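You operate a simulated robot arm through the tools that you are given. There is no shell and no other tool.

You run a simulated robot arm. Do the job below in one go: nothing can be reset, and whatever is moved stays where it is left.

TASK
Run the engine out of gear within 100 of 1200 RPM, then shut down.
Fine: pull the hub knob out first; let the revs stand a few seconds, never more than 400 over; end at neutral, knob in, key in its holder. Where these are worked on the way, their far stop is far enough and under half their travel is too little: hub knob.

Only the result counts: the job must be done as asked and must still hold three seconds after the hand-in. Knocking over, shifting, dropping, spilling or breaking anything else fails it.

THE ROBOT
A 6-joint arm with a two-finger gripper, fixed in place. Base frame: the origin is on the floor under the middle of its stand, x ahead of it, y to its left, z up. Units: mm, degrees, N and s.
It reaches about 1298 mm from its shoulder. Its first joint turns from -149.0 to 149.0 degrees. Payload 1.57 kg.
The tool frame sits at the grasp point between the pads (the TCP): z along the fingers, y along the line on which they close. The tips reach 21 mm beyond it. The gripper opens to 70 mm; its body begins 50 mm behind the TCP.
Orientation is that of the tool frame in the base frame, as a unit quaternion [w, x, y, z]. With the fingers straight down and closing along the base's y, the tool's x points along the base's -x, its y along +y and its z along -z.

THE INTERFACE
- The arm moves only by the tool nudge_tool. Its argument "plan" is a list of rows, each an object (a shift or turn left out is 0, a gripper value left out holds the last) with "translation": the shift along the tool's x, y, z in units of 250 mm (1.0 is 250 mm), a list of three; "rotation": the turn, a rotation vector about the tool's x, y, z in units of 120 degrees (1.0 is 120 degrees), a list of three; "jaw": the opening, from 0 (shut) to 1 (fully open). In form: [{"translation": [tx, ty, tz], "rotation": [ax, ay, az], "jaw": jaw}, ...]. A call has 1 to 20 rows; each row is the pose to reach, as a shift and turn from the pose commanded when the call began, along the tool's axes at that moment. A call with a number of a shift or a turn outside -1 to 1 is refused whole. Each row takes 0.2 s and may step no farther than 50 mm and 8.6 degrees from the row before; otherwise, or with a gripper value out of range, the whole call is refused. Where a pose cannot be reached the arm comes as near as it can. A force on the tool above 40 N (or 10 N above the force at the start of the call, whichever is more), or a blocked arm, ends the call early, and 0.2 s more pass. The fingers move at their own pace (about 103.7 mm/s each) and stop on an object; they squeeze with about 30 N. The grip force told is the motor's: it shows also when the fingers shut on nothing. Time passes only in rows, and 0.2 s behind the last, so rows that repeat a pose let the fingers close. It gives the time, the measured TCP pose, the force on the tool (base axes), the opening and the grip force at its end, in the units of the frame above (readings bear some noise), with the torque about the TCP (base axes, N m) and any sound that the robot's microphone picked up.
- Cameras (640 x 400 px; columns grow to the right, rows downward): "scene" is fixed at [219.4, 499.6, 1391.9]; the picture's right is [-0.94, -0.34, 0.00], its down [-0.12, 0.33, -0.94] and it looks along [0.32, -0.88, -0.35] (base axes); focal length 317 px, centre (320, 200). "wrist" rides on the gripper at [79, 4, -81] in the tool frame; the picture's right is [-0.05, 1.00, 0.00], its down [-0.67, -0.03, -0.75] and it looks along [-0.74, -0.04, 0.67] (tool axes); focal length 256 px, centre (320, 200). There is no depth. A picture from a camera that has moved, and an enlarged one, comes with that camera's place and axes in the base frame and with its lens.
- grab_frame(camera): a new picture of that camera. No time passes.
- slide_trunk(by): slides the trunk up (or, below 0, down) by that many mm; the arm rides with it, the base frame stays. It gives what a move gives, with no picture.
- enlarge(camera, box): a new picture of the part [left, top, right, bottom] of that camera's present view, enlarged. No time passes.
- finish_job(): hands the job in; it is judged then, once.

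Places have to be worked out from the pictures, the camera data and where the tool is seen. Open the gripper and draw the arm clear of the work before you hand the job in, unless the task says otherwise.

The tools are called as name(argument=value, ...) on one line, values as JSON. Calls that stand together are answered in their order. nudge_tool: Moves the arm, as the interface text tells. Its arguments: {"type":"object","properties":{"plan":{"type":"array","items":{"type":"object","properties":{"translation":{"type":"array","items":{"type":"number"}},"rotation":{"type":"array","items":{"type":"number"}},"jaw":{"type":"number"}}}}},"required":["plan"]} The other tools are called the same way: slide_trunk (by) moves the trunk up or down; grab_frame (camera) takes a picture; enlarge (camera, box) takes an enlarged picture of a part of a camera's view; finish_job () hands the job in.

At the start:

```text
clock: 0.0
position: [619.1, -314.5, 1149.6]
orientation: [0.0, 0.0, 1.0, -0.001]
wrist_force: [1.6, 0.7, 0.2]
torque: [-0.02, -0.04, 0.01]
grip_width: 69.8
finger_force: 0.1
trunk travel left (down, up): [-831.0, 139.0]
```

scene: 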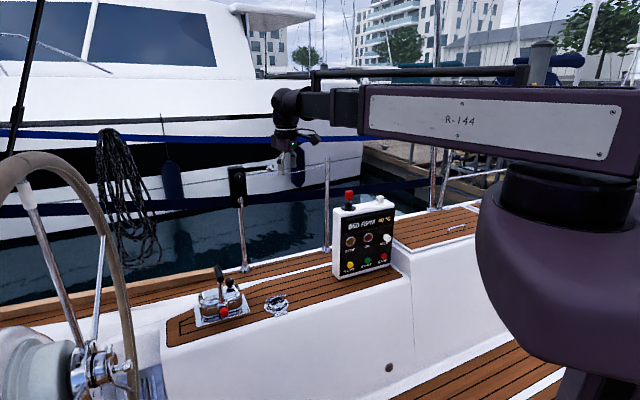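
wrist: 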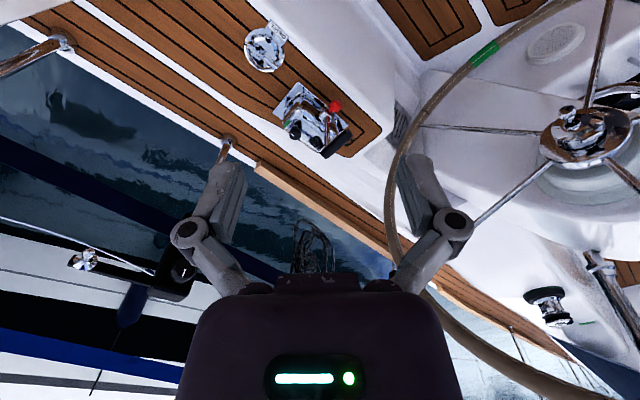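

I start by looking closer at the control panel and the throttle lever in both cameras; no motion yet.

enlarge(camera="scene", box=[320, 180, 420, 290])

enlarge(camera="scene", box=[160, 250, 300, 340])

enlarge(camera="wrist", box=[220, 10, 400, 170])

enlarge(camera="scene", box=[200, 120, 360, 290])

```text
3.64 times, centred on (370, 235) of scene
camera zoom: at [219.4, 499.6, 1391.9], right [-0.94, -0.34, 0.0], down [-0.12, 0.33, -0.94], along [0.32, -0.88, -0.35], focal length 1152 px, centre (138, 73)
```

zoom: 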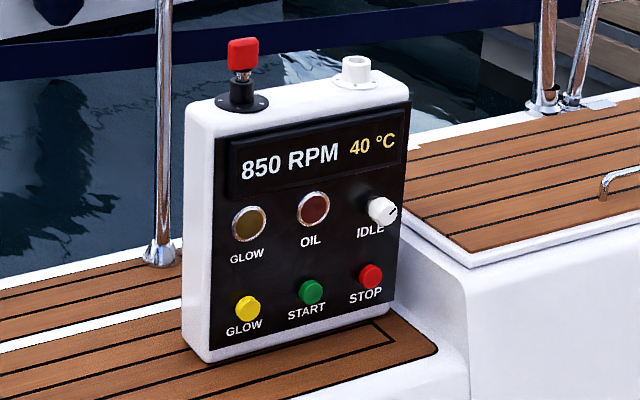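

```text
4.44 times, centred on (230, 295) of scene
camera zoom: at [219.4, 499.6, 1391.9], right [-0.94, -0.34, 0.0], down [-0.12, 0.33, -0.94], along [0.32, -0.88, -0.35], focal length 1407 px, centre (720, -222)
```

zoom: 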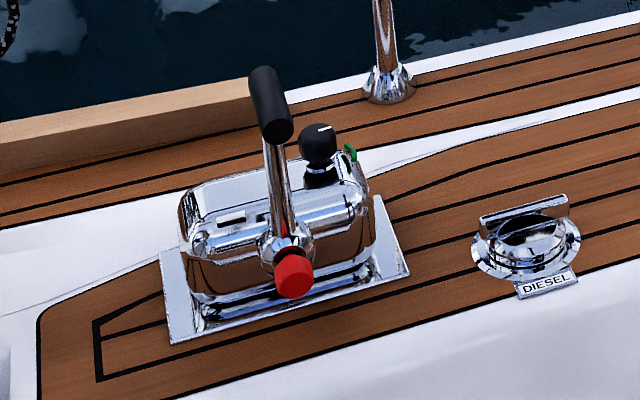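

```text
2.50 times, centred on (310, 90) of wrist
camera zoom: at [539.3, -309.8, 1231.4], right [0.05, 1.0, 0.0], down [0.67, -0.03, 0.75], along [0.74, -0.04, -0.67], focal length 640 px, centre (345, 475)
```

zoom: 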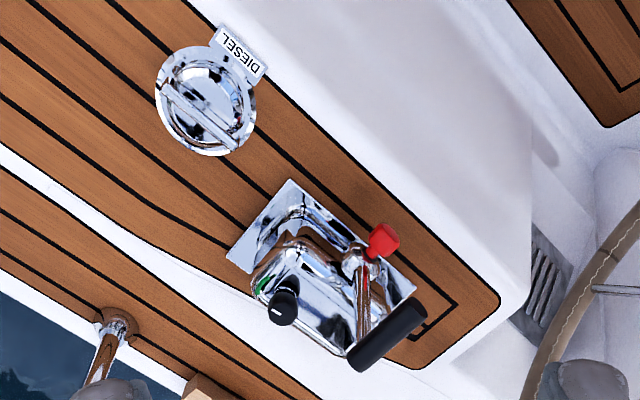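

```text
2.35 times, centred on (280, 205) of scene
camera zoom: at [219.4, 499.6, 1391.9], right [-0.94, -0.34, 0.0], down [-0.12, 0.33, -0.94], along [0.32, -0.88, -0.35], focal length 745 px, centre (414, 188)
```

zoom: 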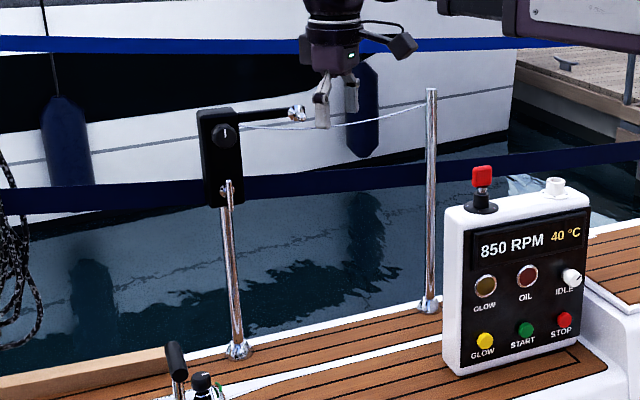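

From the two views I triangulate the red hub knob near (890, -288, 570), the panel near (460, -790) with its display at 850 RPM, and the wheel well behind the lever. I lower the trunk a bit to look at the lever more closely with the wrist camera.

slide_trunk(by=-200)

```text
clock: 2.2
position: [619.8, -314.3, 949.9]
orientation: [0.0, 0.0, 1.0, 0.0]
wrist_force: [-0.5, 0.1, 0.7]
torque: [0.01, 0.03, 0.01]
grip_width: 69.9
finger_force: 0.1
trunk travel left (down, up): [-631.0, 339.0]
```

grab_frame(camera="scene")

grab_frame(camera="wrist")

```text
taken
```

scene: 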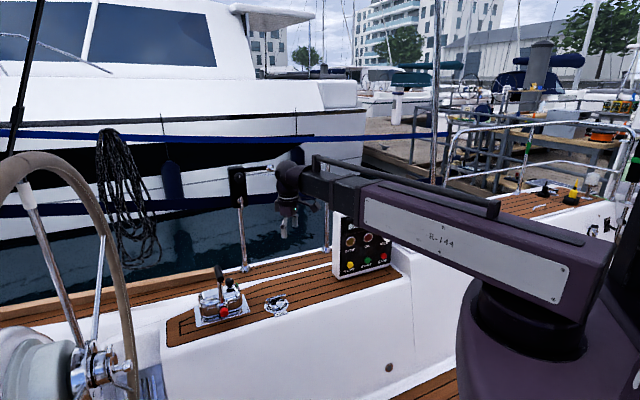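

```text
taken
camera wrist: at [539.3, -309.8, 1031.4], right [0.05, 1.0, 0.0], down [0.67, -0.03, 0.75], along [0.74, -0.04, -0.67], focal length 256 px, centre (320, 200)
```

wrist: 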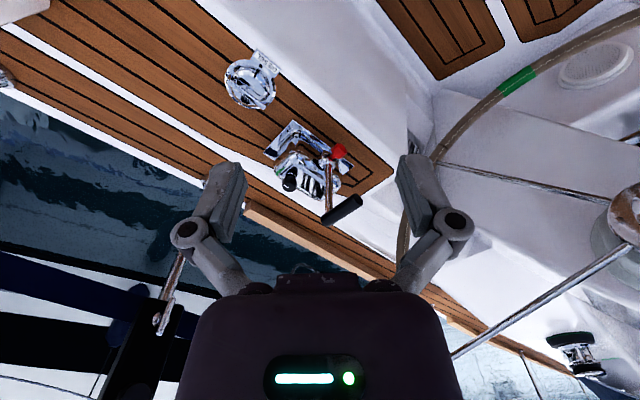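

The arm now covers the display, but the lever shows larger in the wrist view. I enlarge it.

enlarge(camera="wrist", box=[250, 100, 400, 230])

enlarge(camera="scene", box=[180, 260, 260, 330])

enlarge(camera="scene", box=[490, 150, 640, 250])

```text
3.08 times, centred on (325, 165) of wrist
camera zoom: at [539.3, -309.8, 1031.4], right [0.05, 1.0, 0.0], down [0.67, -0.03, 0.75], along [0.74, -0.04, -0.67], focal length 788 px, centre (305, 308)
```

zoom: 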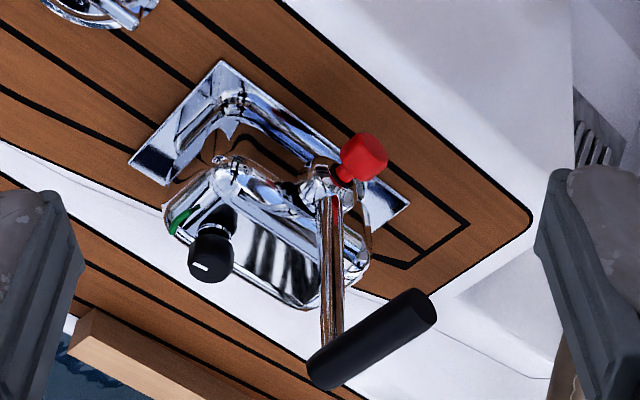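

```text
5.71 times, centred on (220, 295) of scene
camera zoom: at [219.4, 499.6, 1391.9], right [-0.94, -0.34, 0.0], down [-0.12, 0.33, -0.94], along [0.32, -0.88, -0.35], focal length 1810 px, centre (891, -343)
```

zoom: 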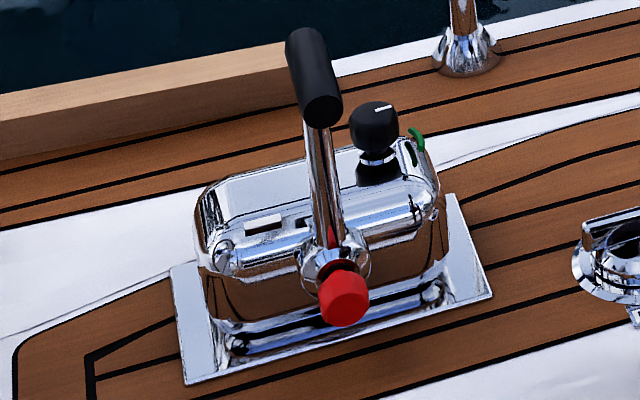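

```text
4.00 times, centred on (565, 200) of scene
camera zoom: at [219.4, 499.6, 1391.9], right [-0.94, -0.34, 0.0], down [-0.12, 0.33, -0.94], along [0.32, -0.88, -0.35], focal length 1267 px, centre (-660, 200)
```

zoom: 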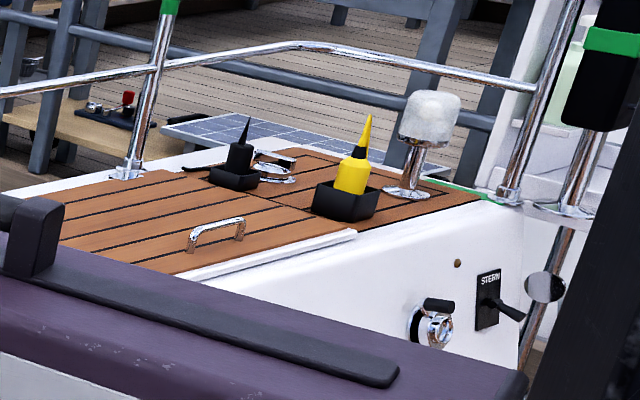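

The lever stands upright (neutral) with its black handle overhanging the red knob. I zoom in further on unit details (black knob with mark, green tab) and on the panel parts still in view.

enlarge(camera="scene", box=[208, 272, 244, 298])

enlarge(camera="wrist", box=[275, 145, 325, 195])

enlarge(camera="wrist", box=[300, 130, 370, 180])

enlarge(camera="scene", box=[200, 290, 245, 330])

```text
15.38 times, centred on (226, 285) of scene
camera zoom: at [219.4, 499.6, 1391.9], right [-0.94, -0.34, 0.0], down [-0.12, 0.33, -0.94], along [0.32, -0.88, -0.35], focal length 4872 px, centre (1766, -1108)
```

zoom: 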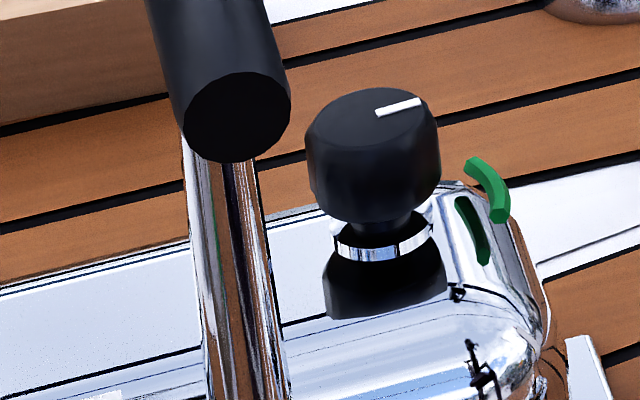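

```text
8.00 times, centred on (300, 170) of wrist
camera zoom: at [539.3, -309.8, 1031.4], right [0.05, 1.0, 0.0], down [0.67, -0.03, 0.75], along [0.74, -0.04, -0.67], focal length 2048 px, centre (480, 440)
```

zoom: 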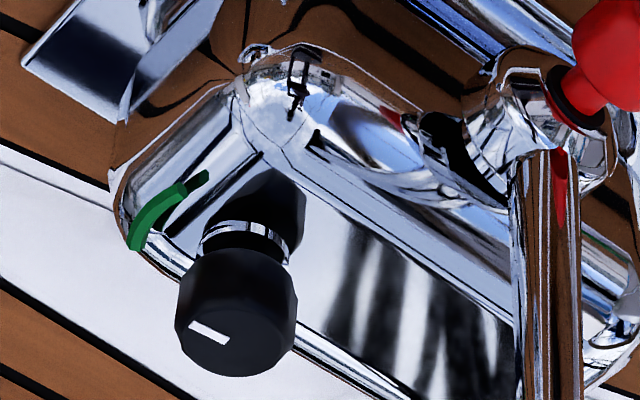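

```text
8.00 times, centred on (335, 155) of wrist
camera zoom: at [539.3, -309.8, 1031.4], right [0.05, 1.0, 0.0], down [0.67, -0.03, 0.75], along [0.74, -0.04, -0.67], focal length 2048 px, centre (200, 560)
```

zoom: 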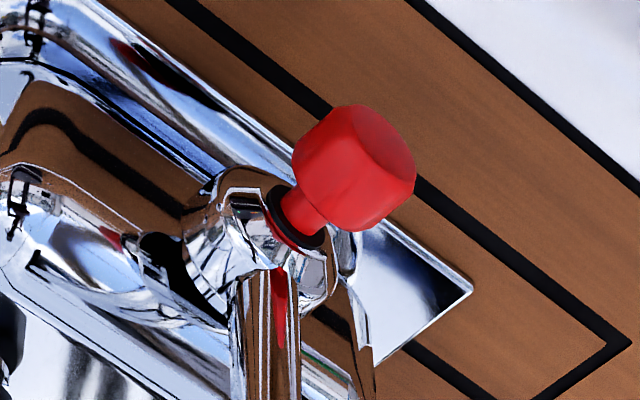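

```text
10.00 times, centred on (222, 310) of scene
camera zoom: at [219.4, 499.6, 1391.9], right [-0.94, -0.34, 0.0], down [-0.12, 0.33, -0.94], along [0.32, -0.88, -0.35], focal length 3167 px, centre (1295, -900)
```

zoom: 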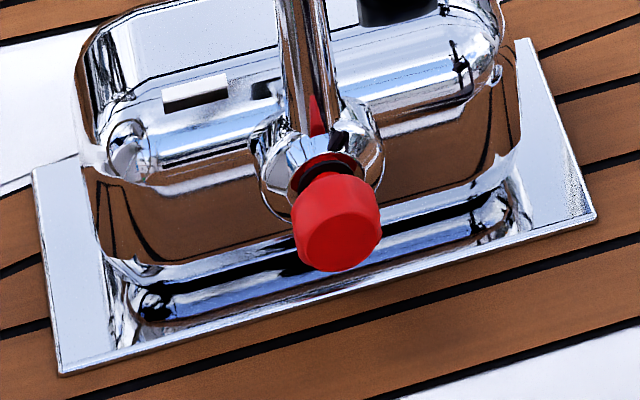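

The black side knob carries a white pointer and a green arc mark; the red hub knob is about 33 mm across with its axis facing the cockpit (direction about (-0.71, 0.71, 0)). I swing the tool to a 45°-down pose facing the hub (closing along the boat's axis) while staying high.

nudge_tool(plan=[{"translation": [-0.083, 0.035, 0], "rotation": [0.0147, -0.0355, 0.0355], "jaw": 1}, {"translation": [-0.166, 0.07, 0], "rotation": [0.0294, -0.071, 0.071]}, {"translation": [-0.25, 0.106, 0], "rotation": [0.0441, -0.1065, 0.1065]}, {"translation": [-0.333, 0.141, 0], "rotation": [0.0588, -0.142, 0.142]}, {"translation": [-0.416, 0.176, 0], "rotation": [0.0736, -0.1776, 0.1776]}, {"translation": [-0.499, 0.211, 0], "rotation": [0.0883, -0.2131, 0.2131]}, {"translation": [-0.582, 0.246, 0], "rotation": [0.103, -0.2486, 0.2486]}, {"translation": [-0.666, 0.282, 0], "rotation": [0.1177, -0.2841, 0.2841]}, {"translation": [-0.749, 0.317, 0], "rotation": [0.1324, -0.3196, 0.3196]}, {"translation": [-0.832, 0.352, 0], "rotation": [0.1471, -0.3551, 0.3551]}])

```text
clock: 4.4
position: [827.9, -226.1, 1004.9]
orientation: [0.354, 0.355, 0.853, -0.146]
wrist_force: [0.1, -0.2, 0.0]
torque: [0.01, 0.02, 0.01]
grip_width: 70.2
finger_force: 0.2
out of reach, approached as far as the arm can: row 3, 4, 5, 6, 7, 8, 9, 10
trunk travel left (down, up): [-631.0, 339.0]
```

Orientation is as wanted, but the z could only get to 1005 – the arm's vertical reach is limited here, so the trunk must do the lowering. I check the views.

grab_frame(camera="scene")

grab_frame(camera="wrist")

```text
taken
```

scene: 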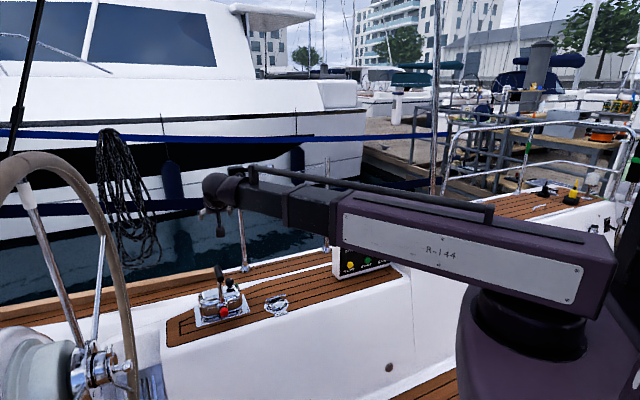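

```text
taken
camera wrist: at [749.0, -143.6, 1005.9], right [0.73, 0.68, 0.04], down [-0.07, 0.01, 1.0], along [0.68, -0.73, 0.05], focal length 256 px, centre (320, 200)
```

wrist: 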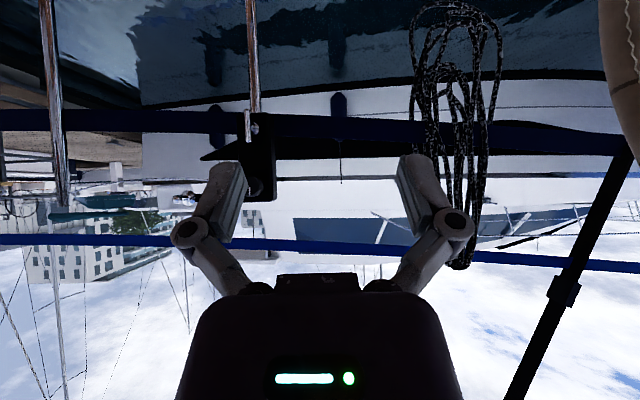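

The wrist is clear of everything here. I lower the trunk 200 mm, which keeps the tips above the lever handle (top about 760), then I will back off toward the cockpit before going lower.

slide_trunk(by=-180)

nudge_tool(plan=[{"translation": [0.06, 0, -0.06]}, {"translation": [0.113, 0, -0.113]}])

grab_frame(camera="scene")

grab_frame(camera="wrist")

```text
clock: 6.4
position: [826.2, -227.7, 824.9]
orientation: [0.353, 0.354, 0.854, -0.146]
wrist_force: [0.0, 0.3, 0.9]
torque: [-0.02, -0.01, -0.05]
grip_width: 70.1
finger_force: 0.1
trunk travel left (down, up): [-451.0, 519.0]
```

```text
clock: 7.0
position: [798.9, -198.2, 825.0]
orientation: [0.353, 0.354, 0.854, -0.146]
wrist_force: [-0.9, -0.7, 0.2]
torque: [-0.03, 0.0, -0.01]
grip_width: 70.1
finger_force: 0.1
trunk travel left (down, up): [-451.0, 519.0]
```

```text
taken
```

scene: 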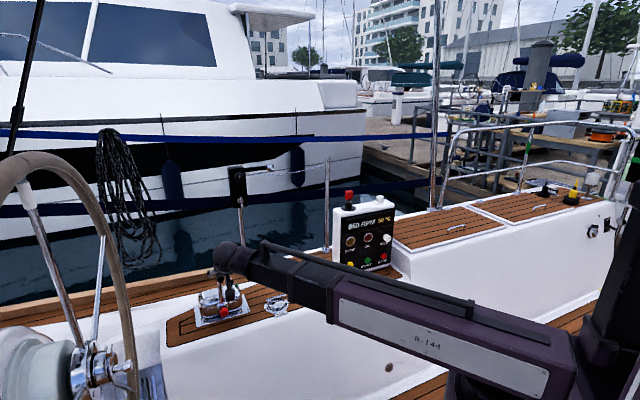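

```text
taken
camera wrist: at [719.9, -115.4, 826.1], right [0.73, 0.68, 0.04], down [-0.06, 0.01, 1.0], along [0.68, -0.73, 0.05], focal length 256 px, centre (320, 200)
```

wrist: 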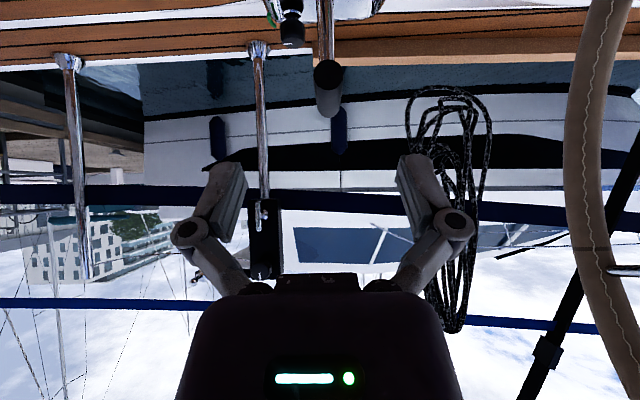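

The panel is in view again above the arm. I enlarge it to read the display, and zoom on the lever from the wrist camera.

enlarge(camera="scene", box=[325, 185, 405, 275])

enlarge(camera="wrist", box=[220, 0, 420, 125])

```text
4.44 times, centred on (365, 230) of scene
camera zoom: at [219.4, 499.6, 1391.9], right [-0.94, -0.34, 0.0], down [-0.12, 0.33, -0.94], along [0.32, -0.88, -0.35], focal length 1407 px, centre (120, 67)
```

zoom: 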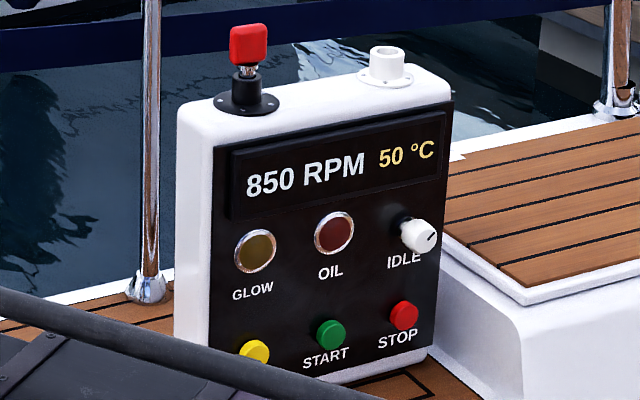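

```text
3.20 times, centred on (320, 62) of wrist
camera zoom: at [719.9, -115.4, 826.1], right [0.73, 0.68, 0.04], down [-0.06, 0.01, 1.0], along [0.68, -0.73, 0.05], focal length 819 px, centre (320, 640)
```

zoom: 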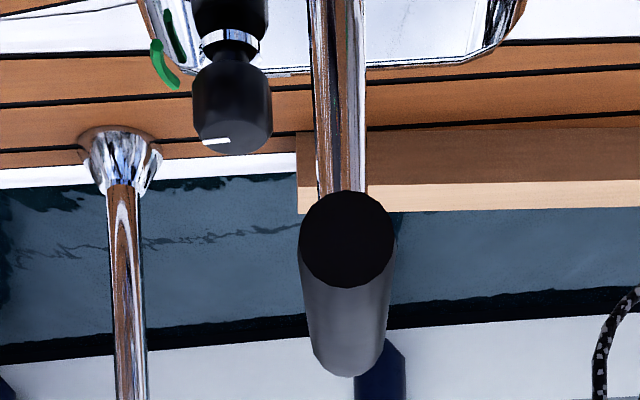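

Display: 850 RPM, 50 °C – the engine is idling and warming. I lower another 165 mm to bring the camera to just above knob height while staying about 125 mm out from it.

slide_trunk(by=-165)

grab_frame(camera="scene")

grab_frame(camera="wrist")

```text
clock: 8.8
position: [798.4, -199.7, 659.9]
orientation: [0.353, 0.353, 0.854, -0.146]
wrist_force: [-0.5, 0.5, 0.0]
torque: [0.01, -0.03, 0.01]
grip_width: 69.7
finger_force: 0.1
trunk travel left (down, up): [-286.0, 684.0]
```

```text
taken
```

scene: 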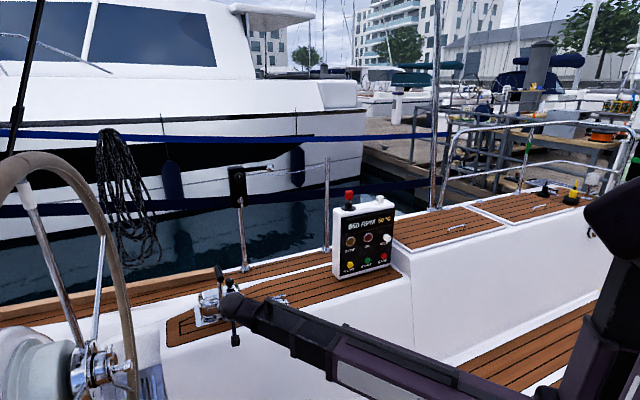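

```text
taken
camera wrist: at [720.2, -115.4, 661.1], right [0.73, 0.68, 0.04], down [-0.06, 0.01, 1.0], along [0.68, -0.73, 0.05], focal length 256 px, centre (320, 200)
```

wrist: 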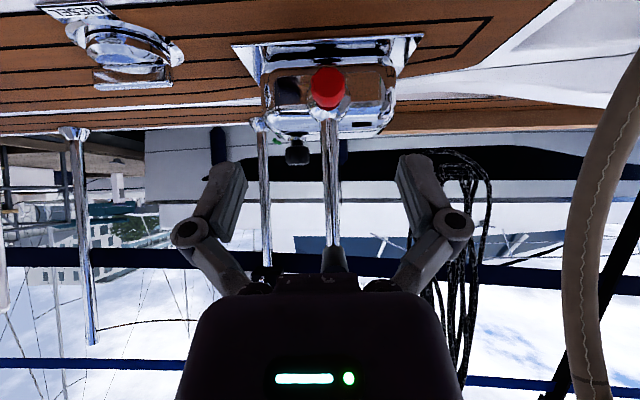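

The red knob is seen at wrist column 328, meaning I should shift about +7 mm along the closing axis. I zoom for finer measuring of knob size and position, and read the display.

enlarge(camera="wrist", box=[280, 50, 380, 120])

enlarge(camera="scene", box=[180, 250, 270, 350])

enlarge(camera="scene", box=[335, 205, 405, 275])

```text
5.71 times, centred on (330, 85) of wrist
camera zoom: at [720.2, -115.4, 661.1], right [0.73, 0.68, 0.04], down [-0.06, 0.01, 1.0], along [0.68, -0.73, 0.05], focal length 1463 px, centre (263, 857)
```

zoom: 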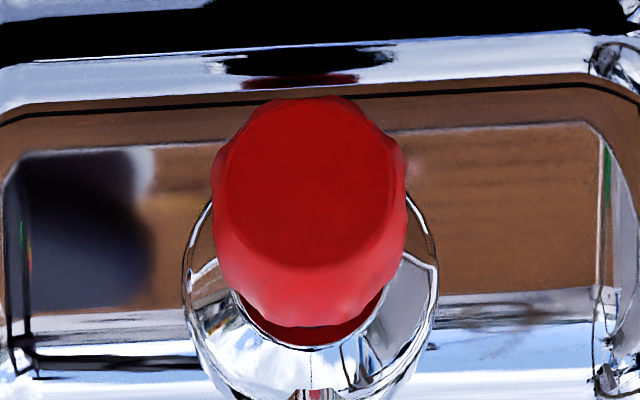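

```text
4.00 times, centred on (225, 300) of scene
camera zoom: at [219.4, 499.6, 1391.9], right [-0.94, -0.34, 0.0], down [-0.12, 0.33, -0.94], along [0.32, -0.88, -0.35], focal length 1267 px, centre (700, -200)
```

zoom: 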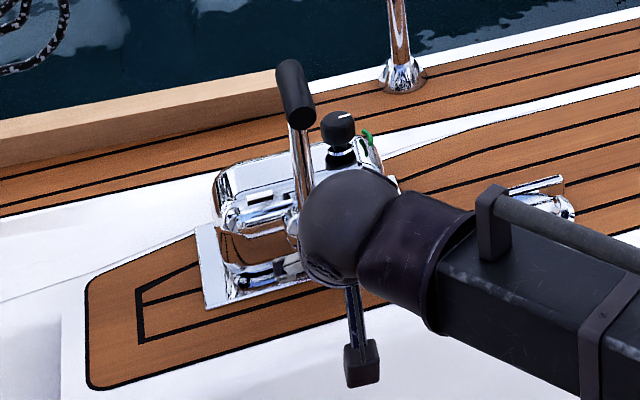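

```text
5.71 times, centred on (370, 240) of scene
camera zoom: at [219.4, 499.6, 1391.9], right [-0.94, -0.34, 0.0], down [-0.12, 0.33, -0.94], along [0.32, -0.88, -0.35], focal length 1810 px, centre (34, -29)
```

zoom: 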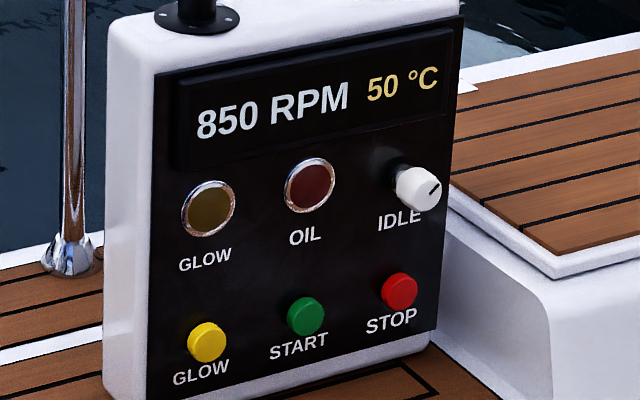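

Knob is about 33 mm wide and I judge it near (895, -286, 567). I step 50 mm closer horizontally and 7 mm along the closing axis to measure depth by parallax.

nudge_tool(plan=[{"translation": [-0.0707, 0.014, 0.0707]}, {"translation": [-0.1414, 0.028, 0.1414]}, {"translation": [-0.1414, 0.028, 0.1414]}])

enlarge(camera="wrist", box=[260, 20, 380, 95])

grab_frame(camera="wrist")

```text
clock: 9.6
position: [840.2, -229.3, 660.3]
orientation: [0.353, 0.353, 0.854, -0.145]
wrist_force: [0.3, -0.6, 0.8]
torque: [0.03, -0.02, 0.0]
grip_width: 69.8
finger_force: 0.1
trunk travel left (down, up): [-286.0, 684.0]
```

```text
5.33 times, centred on (320, 58) of wrist
camera zoom: at [762.5, -146.6, 661.0], right [0.73, 0.68, 0.04], down [-0.06, 0.01, 1.0], along [0.68, -0.73, 0.05], focal length 1365 px, centre (320, 960)
```

zoom: 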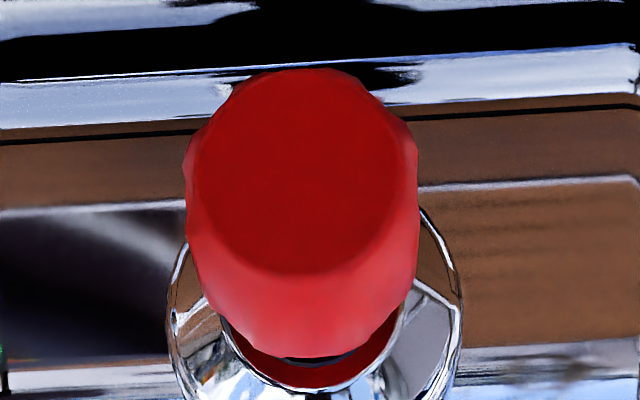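

```text
taken
camera wrist: at [762.5, -146.6, 661.0], right [0.73, 0.68, 0.04], down [-0.06, 0.01, 1.0], along [0.68, -0.73, 0.05], focal length 256 px, centre (320, 200)
```

wrist: 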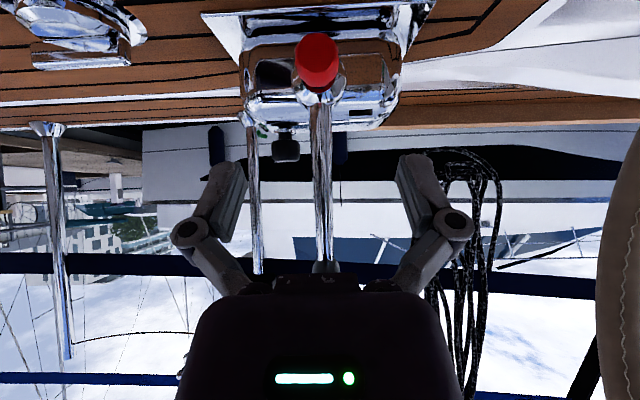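

Parallax puts the knob centre at about (897, -289, 566), with the base plate roughly 65 mm lower, so there is room for the fingers. I move along the tool axis to about 45 mm short of the grip and look again.

nudge_tool(plan=[{"translation": [0.023, -0.0084, 0.1]}, {"translation": [0.046, -0.0084, 0.2]}, {"translation": [0.046, -0.0084, 0.28]}, {"translation": [0.046, -0.0084, 0.28]}])

grab_frame(camera="wrist")

enlarge(camera="scene", box=[180, 250, 270, 350])

```text
clock: 10.6
position: [865.7, -257.7, 658.9]
orientation: [0.352, 0.354, 0.854, -0.147]
wrist_force: [0.6, -1.0, -0.3]
torque: [0.01, 0.02, 0.0]
grip_width: 69.8
finger_force: 0.0
out of reach, approached as far as the arm can: row 1, 2, 3, 4
trunk travel left (down, up): [-286.0, 684.0]
```

```text
taken
camera wrist: at [787.2, -173.0, 661.0], right [0.73, 0.68, 0.04], down [-0.06, 0.01, 1.0], along [0.68, -0.73, 0.05], focal length 256 px, centre (320, 200)
```

wrist: 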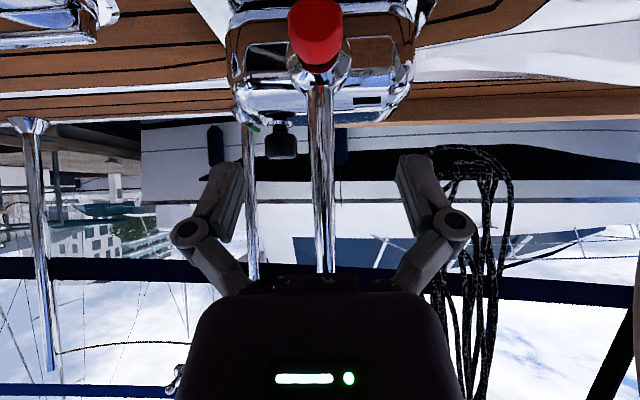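

```text
4.00 times, centred on (225, 300) of scene
camera zoom: at [219.4, 499.6, 1391.9], right [-0.94, -0.34, 0.0], down [-0.12, 0.33, -0.94], along [0.32, -0.88, -0.35], focal length 1267 px, centre (700, -200)
```

zoom: 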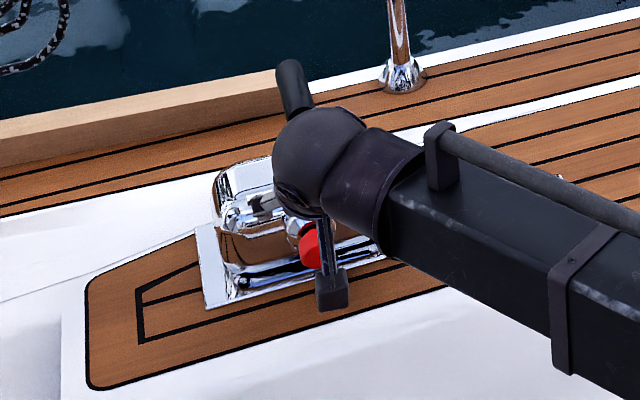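

The arm is at its lower limit for this trunk height (z stayed at 659), so the trunk must lower further. I first back off and raise within the arm, which also shows whether the commanded pose tracks the unreachable target.

nudge_tool(plan=[{"translation": [-0.014, 0, -0.1]}, {"translation": [-0.028, 0, -0.2]}, {"translation": [-0.0424, 0, -0.297]}, {"translation": [-0.0424, 0, -0.297]}])

```text
clock: 11.6
position: [837.0, -227.5, 659.7]
orientation: [0.352, 0.354, 0.854, -0.147]
wrist_force: [0.0, -0.1, 0.6]
torque: [0.0, -0.02, 0.01]
grip_width: 69.9
finger_force: 0.0
out of reach, approached as far as the arm can: row 1, 2, 3, 4
trunk travel left (down, up): [-286.0, 684.0]
```

Still at the limit at 659.7, so the commanded pose does track the unreachable target. I command a clear upward move to see whether the arm can raise at all.

nudge_tool(plan=[{"translation": [-0.085, 0, -0.085]}, {"translation": [-0.17, 0, -0.17]}, {"translation": [-0.17, 0, -0.17]}])

grab_frame(camera="scene")

```text
clock: 12.4
position: [837.5, -227.7, 659.2]
orientation: [0.353, 0.354, 0.853, -0.146]
wrist_force: [0.8, 0.7, 0.2]
torque: [-0.02, 0.0, 0.01]
grip_width: 70.3
finger_force: 0.0
out of reach, approached as far as the arm can: row 1, 2, 3
trunk travel left (down, up): [-286.0, 684.0]
```

```text
taken
```

scene: 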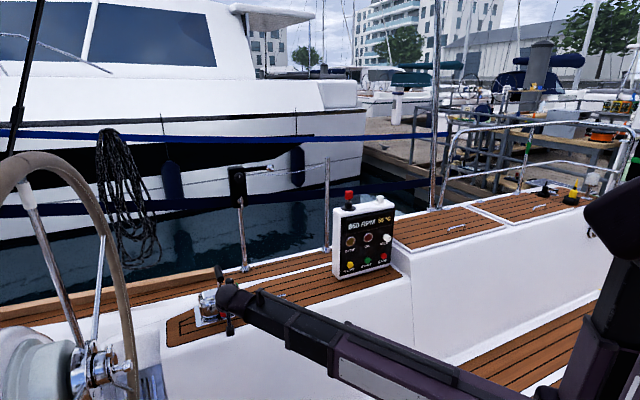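

The arm keeps its wrist at a constant height, so all vertical motion must come from the trunk (or from tilt). I slide the trunk down 91 mm here, about 86 mm out from the knob.

slide_trunk(by=-91)

grab_frame(camera="wrist")

enlarge(camera="scene", box=[180, 250, 270, 350])

```text
clock: 13.7
position: [836.6, -227.8, 568.3]
orientation: [0.353, 0.353, 0.854, -0.146]
wrist_force: [0.7, -0.4, 0.3]
torque: [-0.02, 0.0, -0.02]
grip_width: 70.0
finger_force: 0.0
trunk travel left (down, up): [-195.0, 775.0]
```

```text
taken
camera wrist: at [758.4, -144.2, 570.1], right [0.73, 0.68, 0.04], down [-0.06, 0.01, 1.0], along [0.68, -0.73, 0.05], focal length 256 px, centre (320, 200)
```

wrist: 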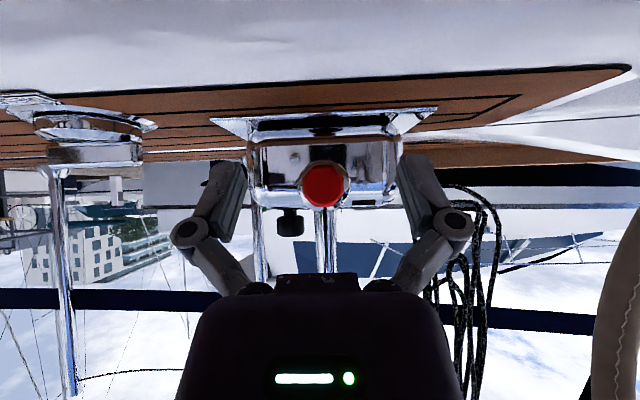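

```text
4.00 times, centred on (225, 300) of scene
camera zoom: at [219.4, 499.6, 1391.9], right [-0.94, -0.34, 0.0], down [-0.12, 0.33, -0.94], along [0.32, -0.88, -0.35], focal length 1267 px, centre (700, -200)
```

zoom: 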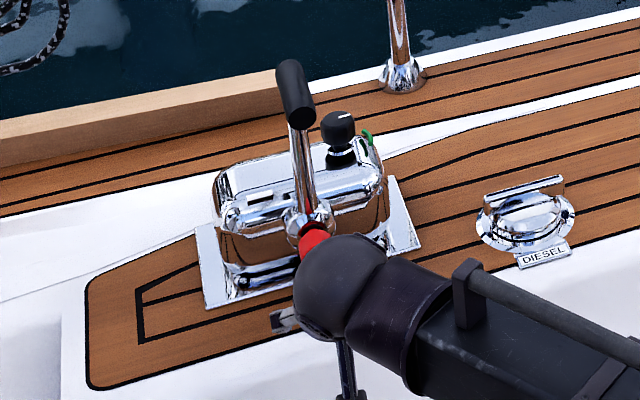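

The knob sits almost centred in front of the tool at the same height (row 185 vs TCP row 182). I advance 40 mm horizontally toward the hub and check.

nudge_tool(plan=[{"translation": [-0.057, -0.003, 0.057]}, {"translation": [-0.113, -0.003, 0.113]}, {"translation": [-0.113, -0.003, 0.113]}])

grab_frame(camera="wrist")

enlarge(camera="wrist", box=[260, 140, 380, 215])

enlarge(camera="scene", box=[195, 280, 250, 330])

```text
clock: 14.5
position: [864.6, -257.1, 568.4]
orientation: [0.353, 0.353, 0.854, -0.146]
wrist_force: [0.3, -0.2, -0.7]
torque: [0.05, 0.03, -0.01]
grip_width: 70.0
finger_force: 0.1
trunk travel left (down, up): [-195.0, 775.0]
```

```text
taken
camera wrist: at [785.9, -173.1, 570.0], right [0.73, 0.68, 0.04], down [-0.06, 0.01, 1.0], along [0.68, -0.73, 0.05], focal length 256 px, centre (320, 200)
```

wrist: 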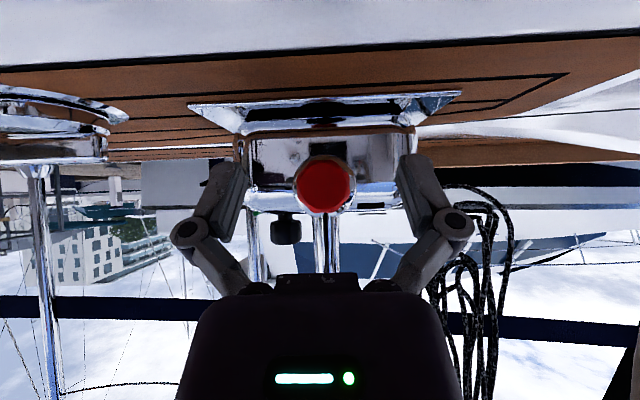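

```text
5.33 times, centred on (320, 178) of wrist
camera zoom: at [785.9, -173.1, 570.0], right [0.73, 0.68, 0.04], down [-0.06, 0.01, 1.0], along [0.68, -0.73, 0.05], focal length 1365 px, centre (320, 320)
```

zoom: 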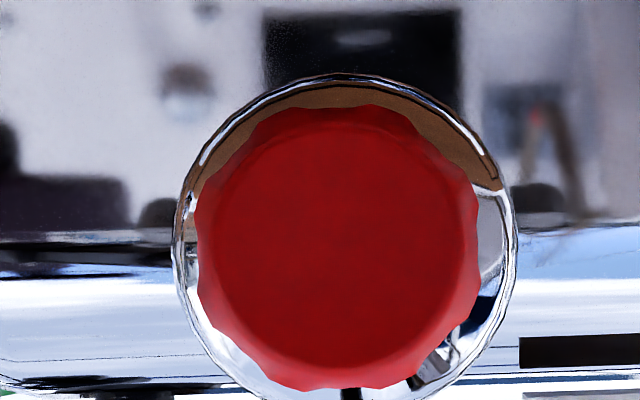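

```text
8.00 times, centred on (222, 305) of scene
camera zoom: at [219.4, 499.6, 1391.9], right [-0.94, -0.34, 0.0], down [-0.12, 0.33, -0.94], along [0.32, -0.88, -0.35], focal length 2533 px, centre (1100, -640)
```

zoom: 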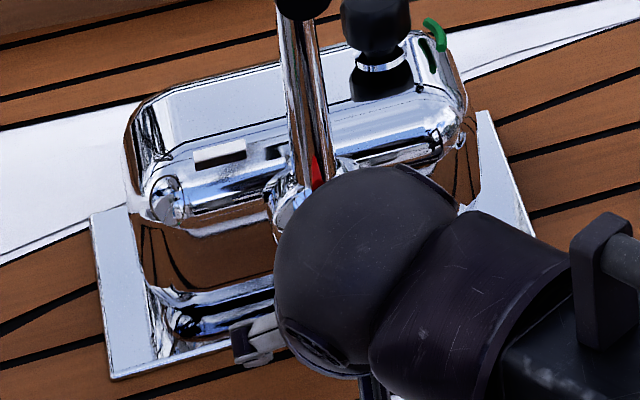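

The knob is centred (b-offset 0, height within about 1 mm), about 48 mm ahead of the TCP. I advance 40 mm and then close the fingers on it.

nudge_tool(plan=[{"translation": [-0.057, 0, 0.057], "jaw": 1}, {"translation": [-0.113, 0, 0.113], "jaw": 1}, {"translation": [-0.113, 0, 0.113], "jaw": 1}])

grab_frame(camera="wrist")

```text
clock: 15.3
position: [891.3, -285.8, 568.2]
orientation: [0.353, 0.354, 0.854, -0.146]
wrist_force: [0.3, -0.5, -0.4]
torque: [-0.01, -0.01, -0.02]
grip_width: 69.9
finger_force: 0.1
trunk travel left (down, up): [-195.0, 775.0]
```

```text
taken
camera wrist: at [812.7, -202.4, 570.0], right [0.73, 0.68, 0.04], down [-0.06, 0.01, 1.0], along [0.68, -0.73, 0.05], focal length 256 px, centre (320, 200)
```

wrist: 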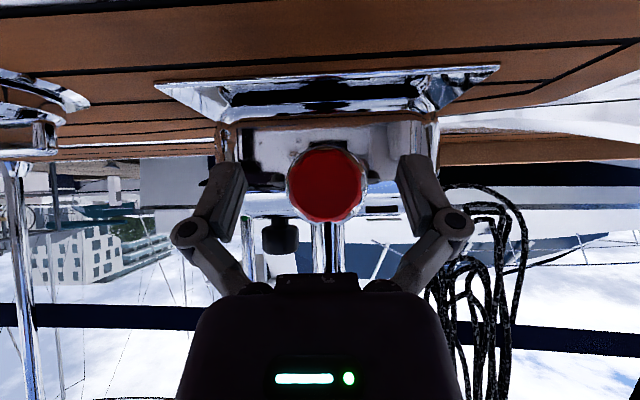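

Knob now lies between the fingers, about 2.5 mm toward +y of the tool. I shift 2.5 mm and close on it.

nudge_tool(plan=[{"translation": [-0.004, 0.01, 0.004], "jaw": 1}, {"translation": [-0.004, 0.01, 0.004], "jaw": 0}, {"translation": [-0.004, 0.01, 0.004], "jaw": 0}, {"translation": [-0.004, 0.01, 0.004], "jaw": 0}])

grab_frame(camera="wrist")

```text
clock: 16.3
position: [893.7, -285.1, 569.9]
orientation: [0.354, 0.354, 0.853, -0.146]
wrist_force: [-8.7, -1.4, 3.7]
torque: [-0.09, -0.03, -0.12]
grip_width: 30.3
finger_force: 31.9
trunk travel left (down, up): [-195.0, 775.0]
```

```text
taken
camera wrist: at [815.3, -201.6, 570.6], right [0.73, 0.68, 0.04], down [-0.06, 0.01, 1.0], along [0.68, -0.73, 0.05], focal length 256 px, centre (320, 200)
```

wrist: 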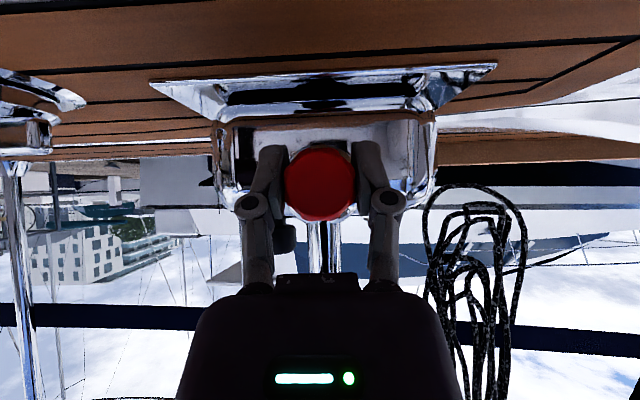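

Gripped at 30.3 mm. I now pull outward along (-0.71, 0.71, 0) in 3 mm steps, watching the force.

nudge_tool(plan=[{"translation": [0.0085, 0, -0.0085], "jaw": 0}, {"translation": [0.017, 0, -0.017], "jaw": 0}, {"translation": [0.0255, 0, -0.0255], "jaw": 0}, {"translation": [0.034, 0, -0.034], "jaw": 0}])

enlarge(camera="scene", box=[195, 280, 250, 330])

enlarge(camera="wrist", box=[240, 120, 400, 240])

```text
clock: 17.3
position: [886.5, -277.8, 568.1]
orientation: [0.352, 0.354, 0.854, -0.146]
wrist_force: [-10.3, -8.4, 4.8]
torque: [-0.16, -0.13, -0.09]
grip_width: 30.0
finger_force: 32.0
trunk travel left (down, up): [-195.0, 775.0]
```

```text
8.00 times, centred on (222, 305) of scene
camera zoom: at [219.4, 499.6, 1391.9], right [-0.94, -0.34, 0.0], down [-0.12, 0.33, -0.94], along [0.32, -0.88, -0.35], focal length 2533 px, centre (1100, -640)
```

zoom: 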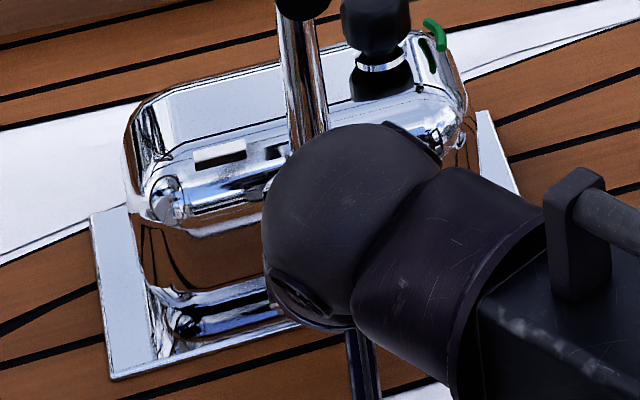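

```text
3.33 times, centred on (320, 180) of wrist
camera zoom: at [807.3, -193.7, 570.7], right [0.73, 0.68, 0.04], down [-0.06, 0.01, 1.0], along [0.68, -0.73, 0.05], focal length 853 px, centre (320, 267)
```

zoom: 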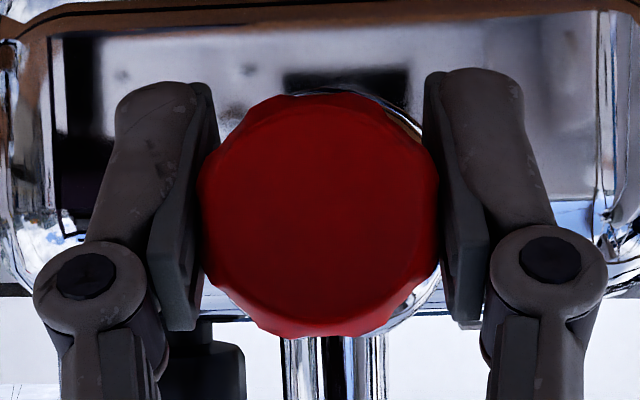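

The force is mostly sideways (-b, ~13 N) and the knob is moving out with the fingers (its size in view unchanged). I keep pulling another 12 mm while easing the tool 1.5 mm toward -y.

nudge_tool(plan=[{"translation": [0.006, -0.004, -0.006], "jaw": 0}, {"translation": [0.0125, -0.006, -0.0125], "jaw": 0}, {"translation": [0.019, -0.006, -0.019], "jaw": 0}, {"translation": [0.0255, -0.006, -0.0255], "jaw": 0}, {"translation": [0.034, -0.006, -0.034], "jaw": 0}])

enlarge(camera="wrist", box=[240, 120, 400, 240])

enlarge(camera="scene", box=[325, 185, 405, 275])

```text
clock: 18.5
position: [878.5, -269.8, 567.2]
orientation: [0.353, 0.354, 0.854, -0.146]
wrist_force: [17.0, -23.3, 3.5]
torque: [-0.03, -0.04, 0.01]
grip_width: 29.9
finger_force: 32.4
trunk travel left (down, up): [-195.0, 775.0]
```

```text
3.33 times, centred on (320, 180) of wrist
camera zoom: at [799.7, -186.3, 569.4], right [0.73, 0.68, 0.04], down [-0.06, 0.01, 1.0], along [0.68, -0.73, 0.05], focal length 853 px, centre (320, 267)
```

zoom: 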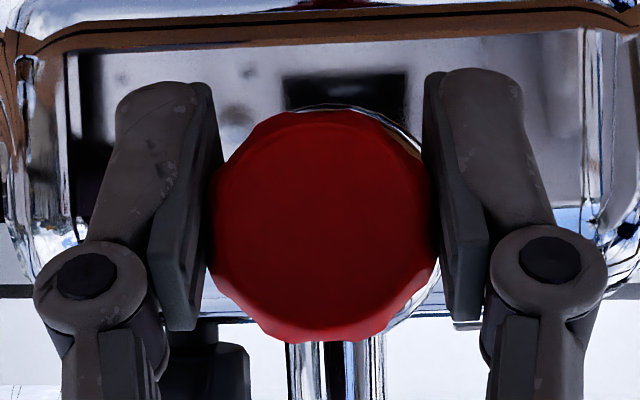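

```text
4.44 times, centred on (365, 230) of scene
camera zoom: at [219.4, 499.6, 1391.9], right [-0.94, -0.34, 0.0], down [-0.12, 0.33, -0.94], along [0.32, -0.88, -0.35], focal length 1407 px, centre (120, 67)
```

zoom: 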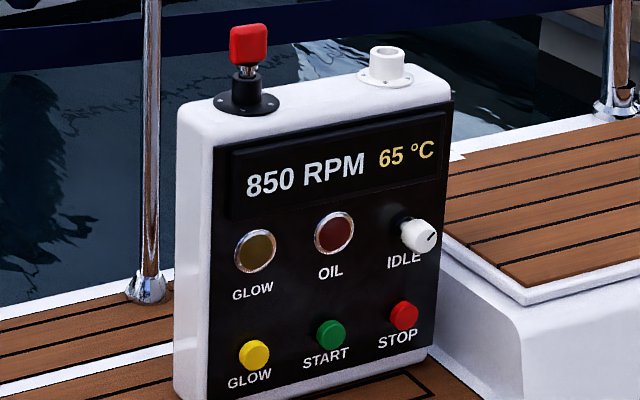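

The pull now meets about 28 N along the axis – the knob seems at its far stop, having come out some 15–18 mm. I open the fingers and check that it stays out.

nudge_tool(plan=[{"translation": [0, 0, 0], "jaw": 1}, {"translation": [0, 0, 0], "jaw": 1}, {"translation": [0, 0, 0], "jaw": 1}])

enlarge(camera="wrist", box=[240, 120, 400, 240])

```text
clock: 19.3
position: [876.2, -268.1, 568.6]
orientation: [0.352, 0.354, 0.854, -0.145]
wrist_force: [-1.1, 0.6, 0.6]
torque: [0.02, -0.01, -0.02]
grip_width: 69.9
finger_force: 0.1
trunk travel left (down, up): [-195.0, 775.0]
```

```text
3.33 times, centred on (320, 180) of wrist
camera zoom: at [798.4, -185.2, 570.0], right [0.73, 0.68, 0.04], down [-0.06, 0.01, 1.0], along [0.68, -0.73, 0.05], focal length 853 px, centre (320, 267)
```

zoom: 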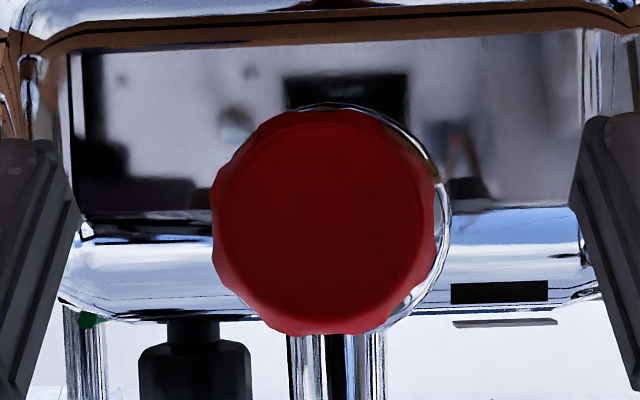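

The knob stays out (about 17–19 mm from where it was). I back off 110 mm, raise the trunk 179 mm to handle height and verify the knob in the scene view.

nudge_tool(plan=[{"translation": [0.1, 0, -0.1], "jaw": 1}, {"translation": [0.2, 0, -0.2], "jaw": 1}, {"translation": [0.3, 0, -0.3], "jaw": 1}, {"translation": [0.34, 0, -0.34], "jaw": 1}])

slide_trunk(by=179)

grab_frame(camera="wrist")

grab_frame(camera="scene")

enlarge(camera="scene", box=[195, 260, 255, 330])

```text
clock: 20.3
position: [792.8, -184.4, 568.2]
orientation: [0.353, 0.353, 0.854, -0.146]
wrist_force: [-0.2, 0.0, -1.5]
torque: [-0.01, 0.01, 0.0]
grip_width: 70.0
finger_force: 0.1
trunk travel left (down, up): [-195.0, 775.0]
```

```text
clock: 22.3
position: [792.4, -184.1, 747.3]
orientation: [0.353, 0.353, 0.854, -0.146]
wrist_force: [-0.2, 0.2, 0.0]
torque: [0.01, -0.02, 0.0]
grip_width: 70.0
finger_force: 0.2
trunk travel left (down, up): [-374.0, 596.0]
```

```text
taken
camera wrist: at [714.2, -101.0, 749.0], right [0.73, 0.68, 0.04], down [-0.06, 0.01, 1.0], along [0.68, -0.73, 0.05], focal length 256 px, centre (320, 200)
```

wrist: 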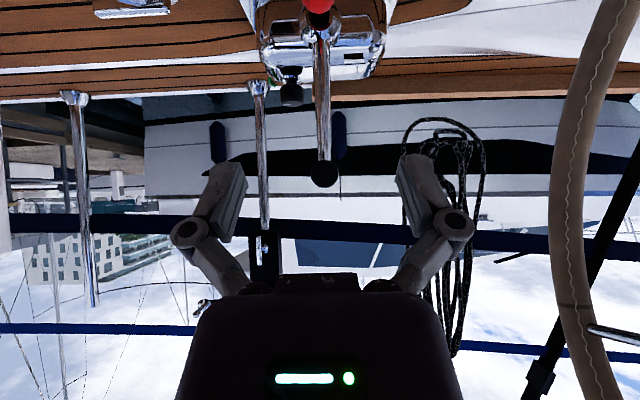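

```text
taken
```

scene: 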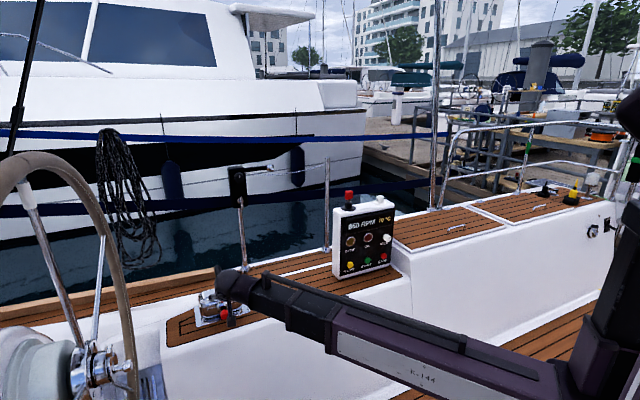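

```text
5.71 times, centred on (225, 295) of scene
camera zoom: at [219.4, 499.6, 1391.9], right [-0.94, -0.34, 0.0], down [-0.12, 0.33, -0.94], along [0.32, -0.88, -0.35], focal length 1810 px, centre (863, -343)
```

zoom: 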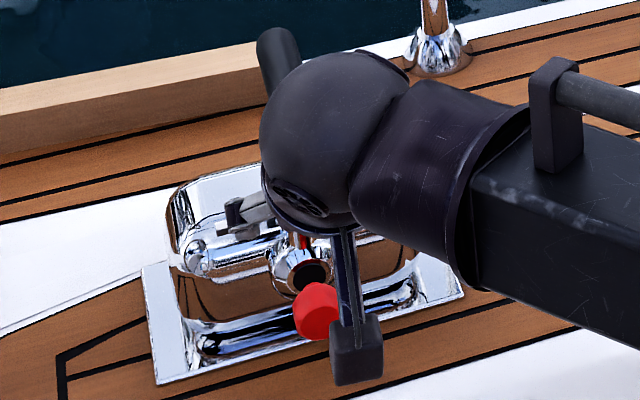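

Knob is clearly out. Handle end appears at wrist (324, 172); I zoom to fix its exact height and lateral position.

enlarge(camera="wrist", box=[280, 140, 370, 210])

```text
5.71 times, centred on (325, 175) of wrist
camera zoom: at [714.2, -101.0, 749.0], right [0.73, 0.68, 0.04], down [-0.06, 0.01, 1.0], along [0.68, -0.73, 0.05], focal length 1463 px, centre (291, 343)
```

zoom: 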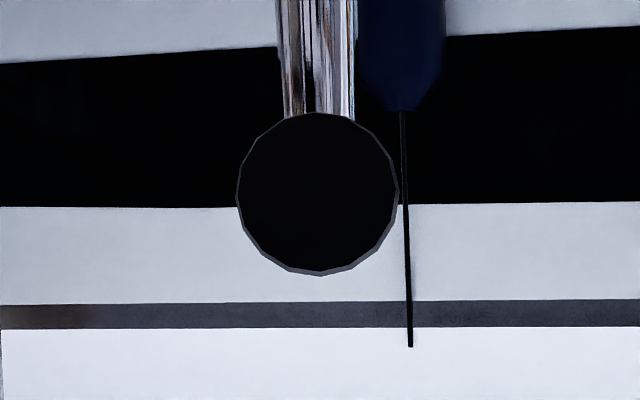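

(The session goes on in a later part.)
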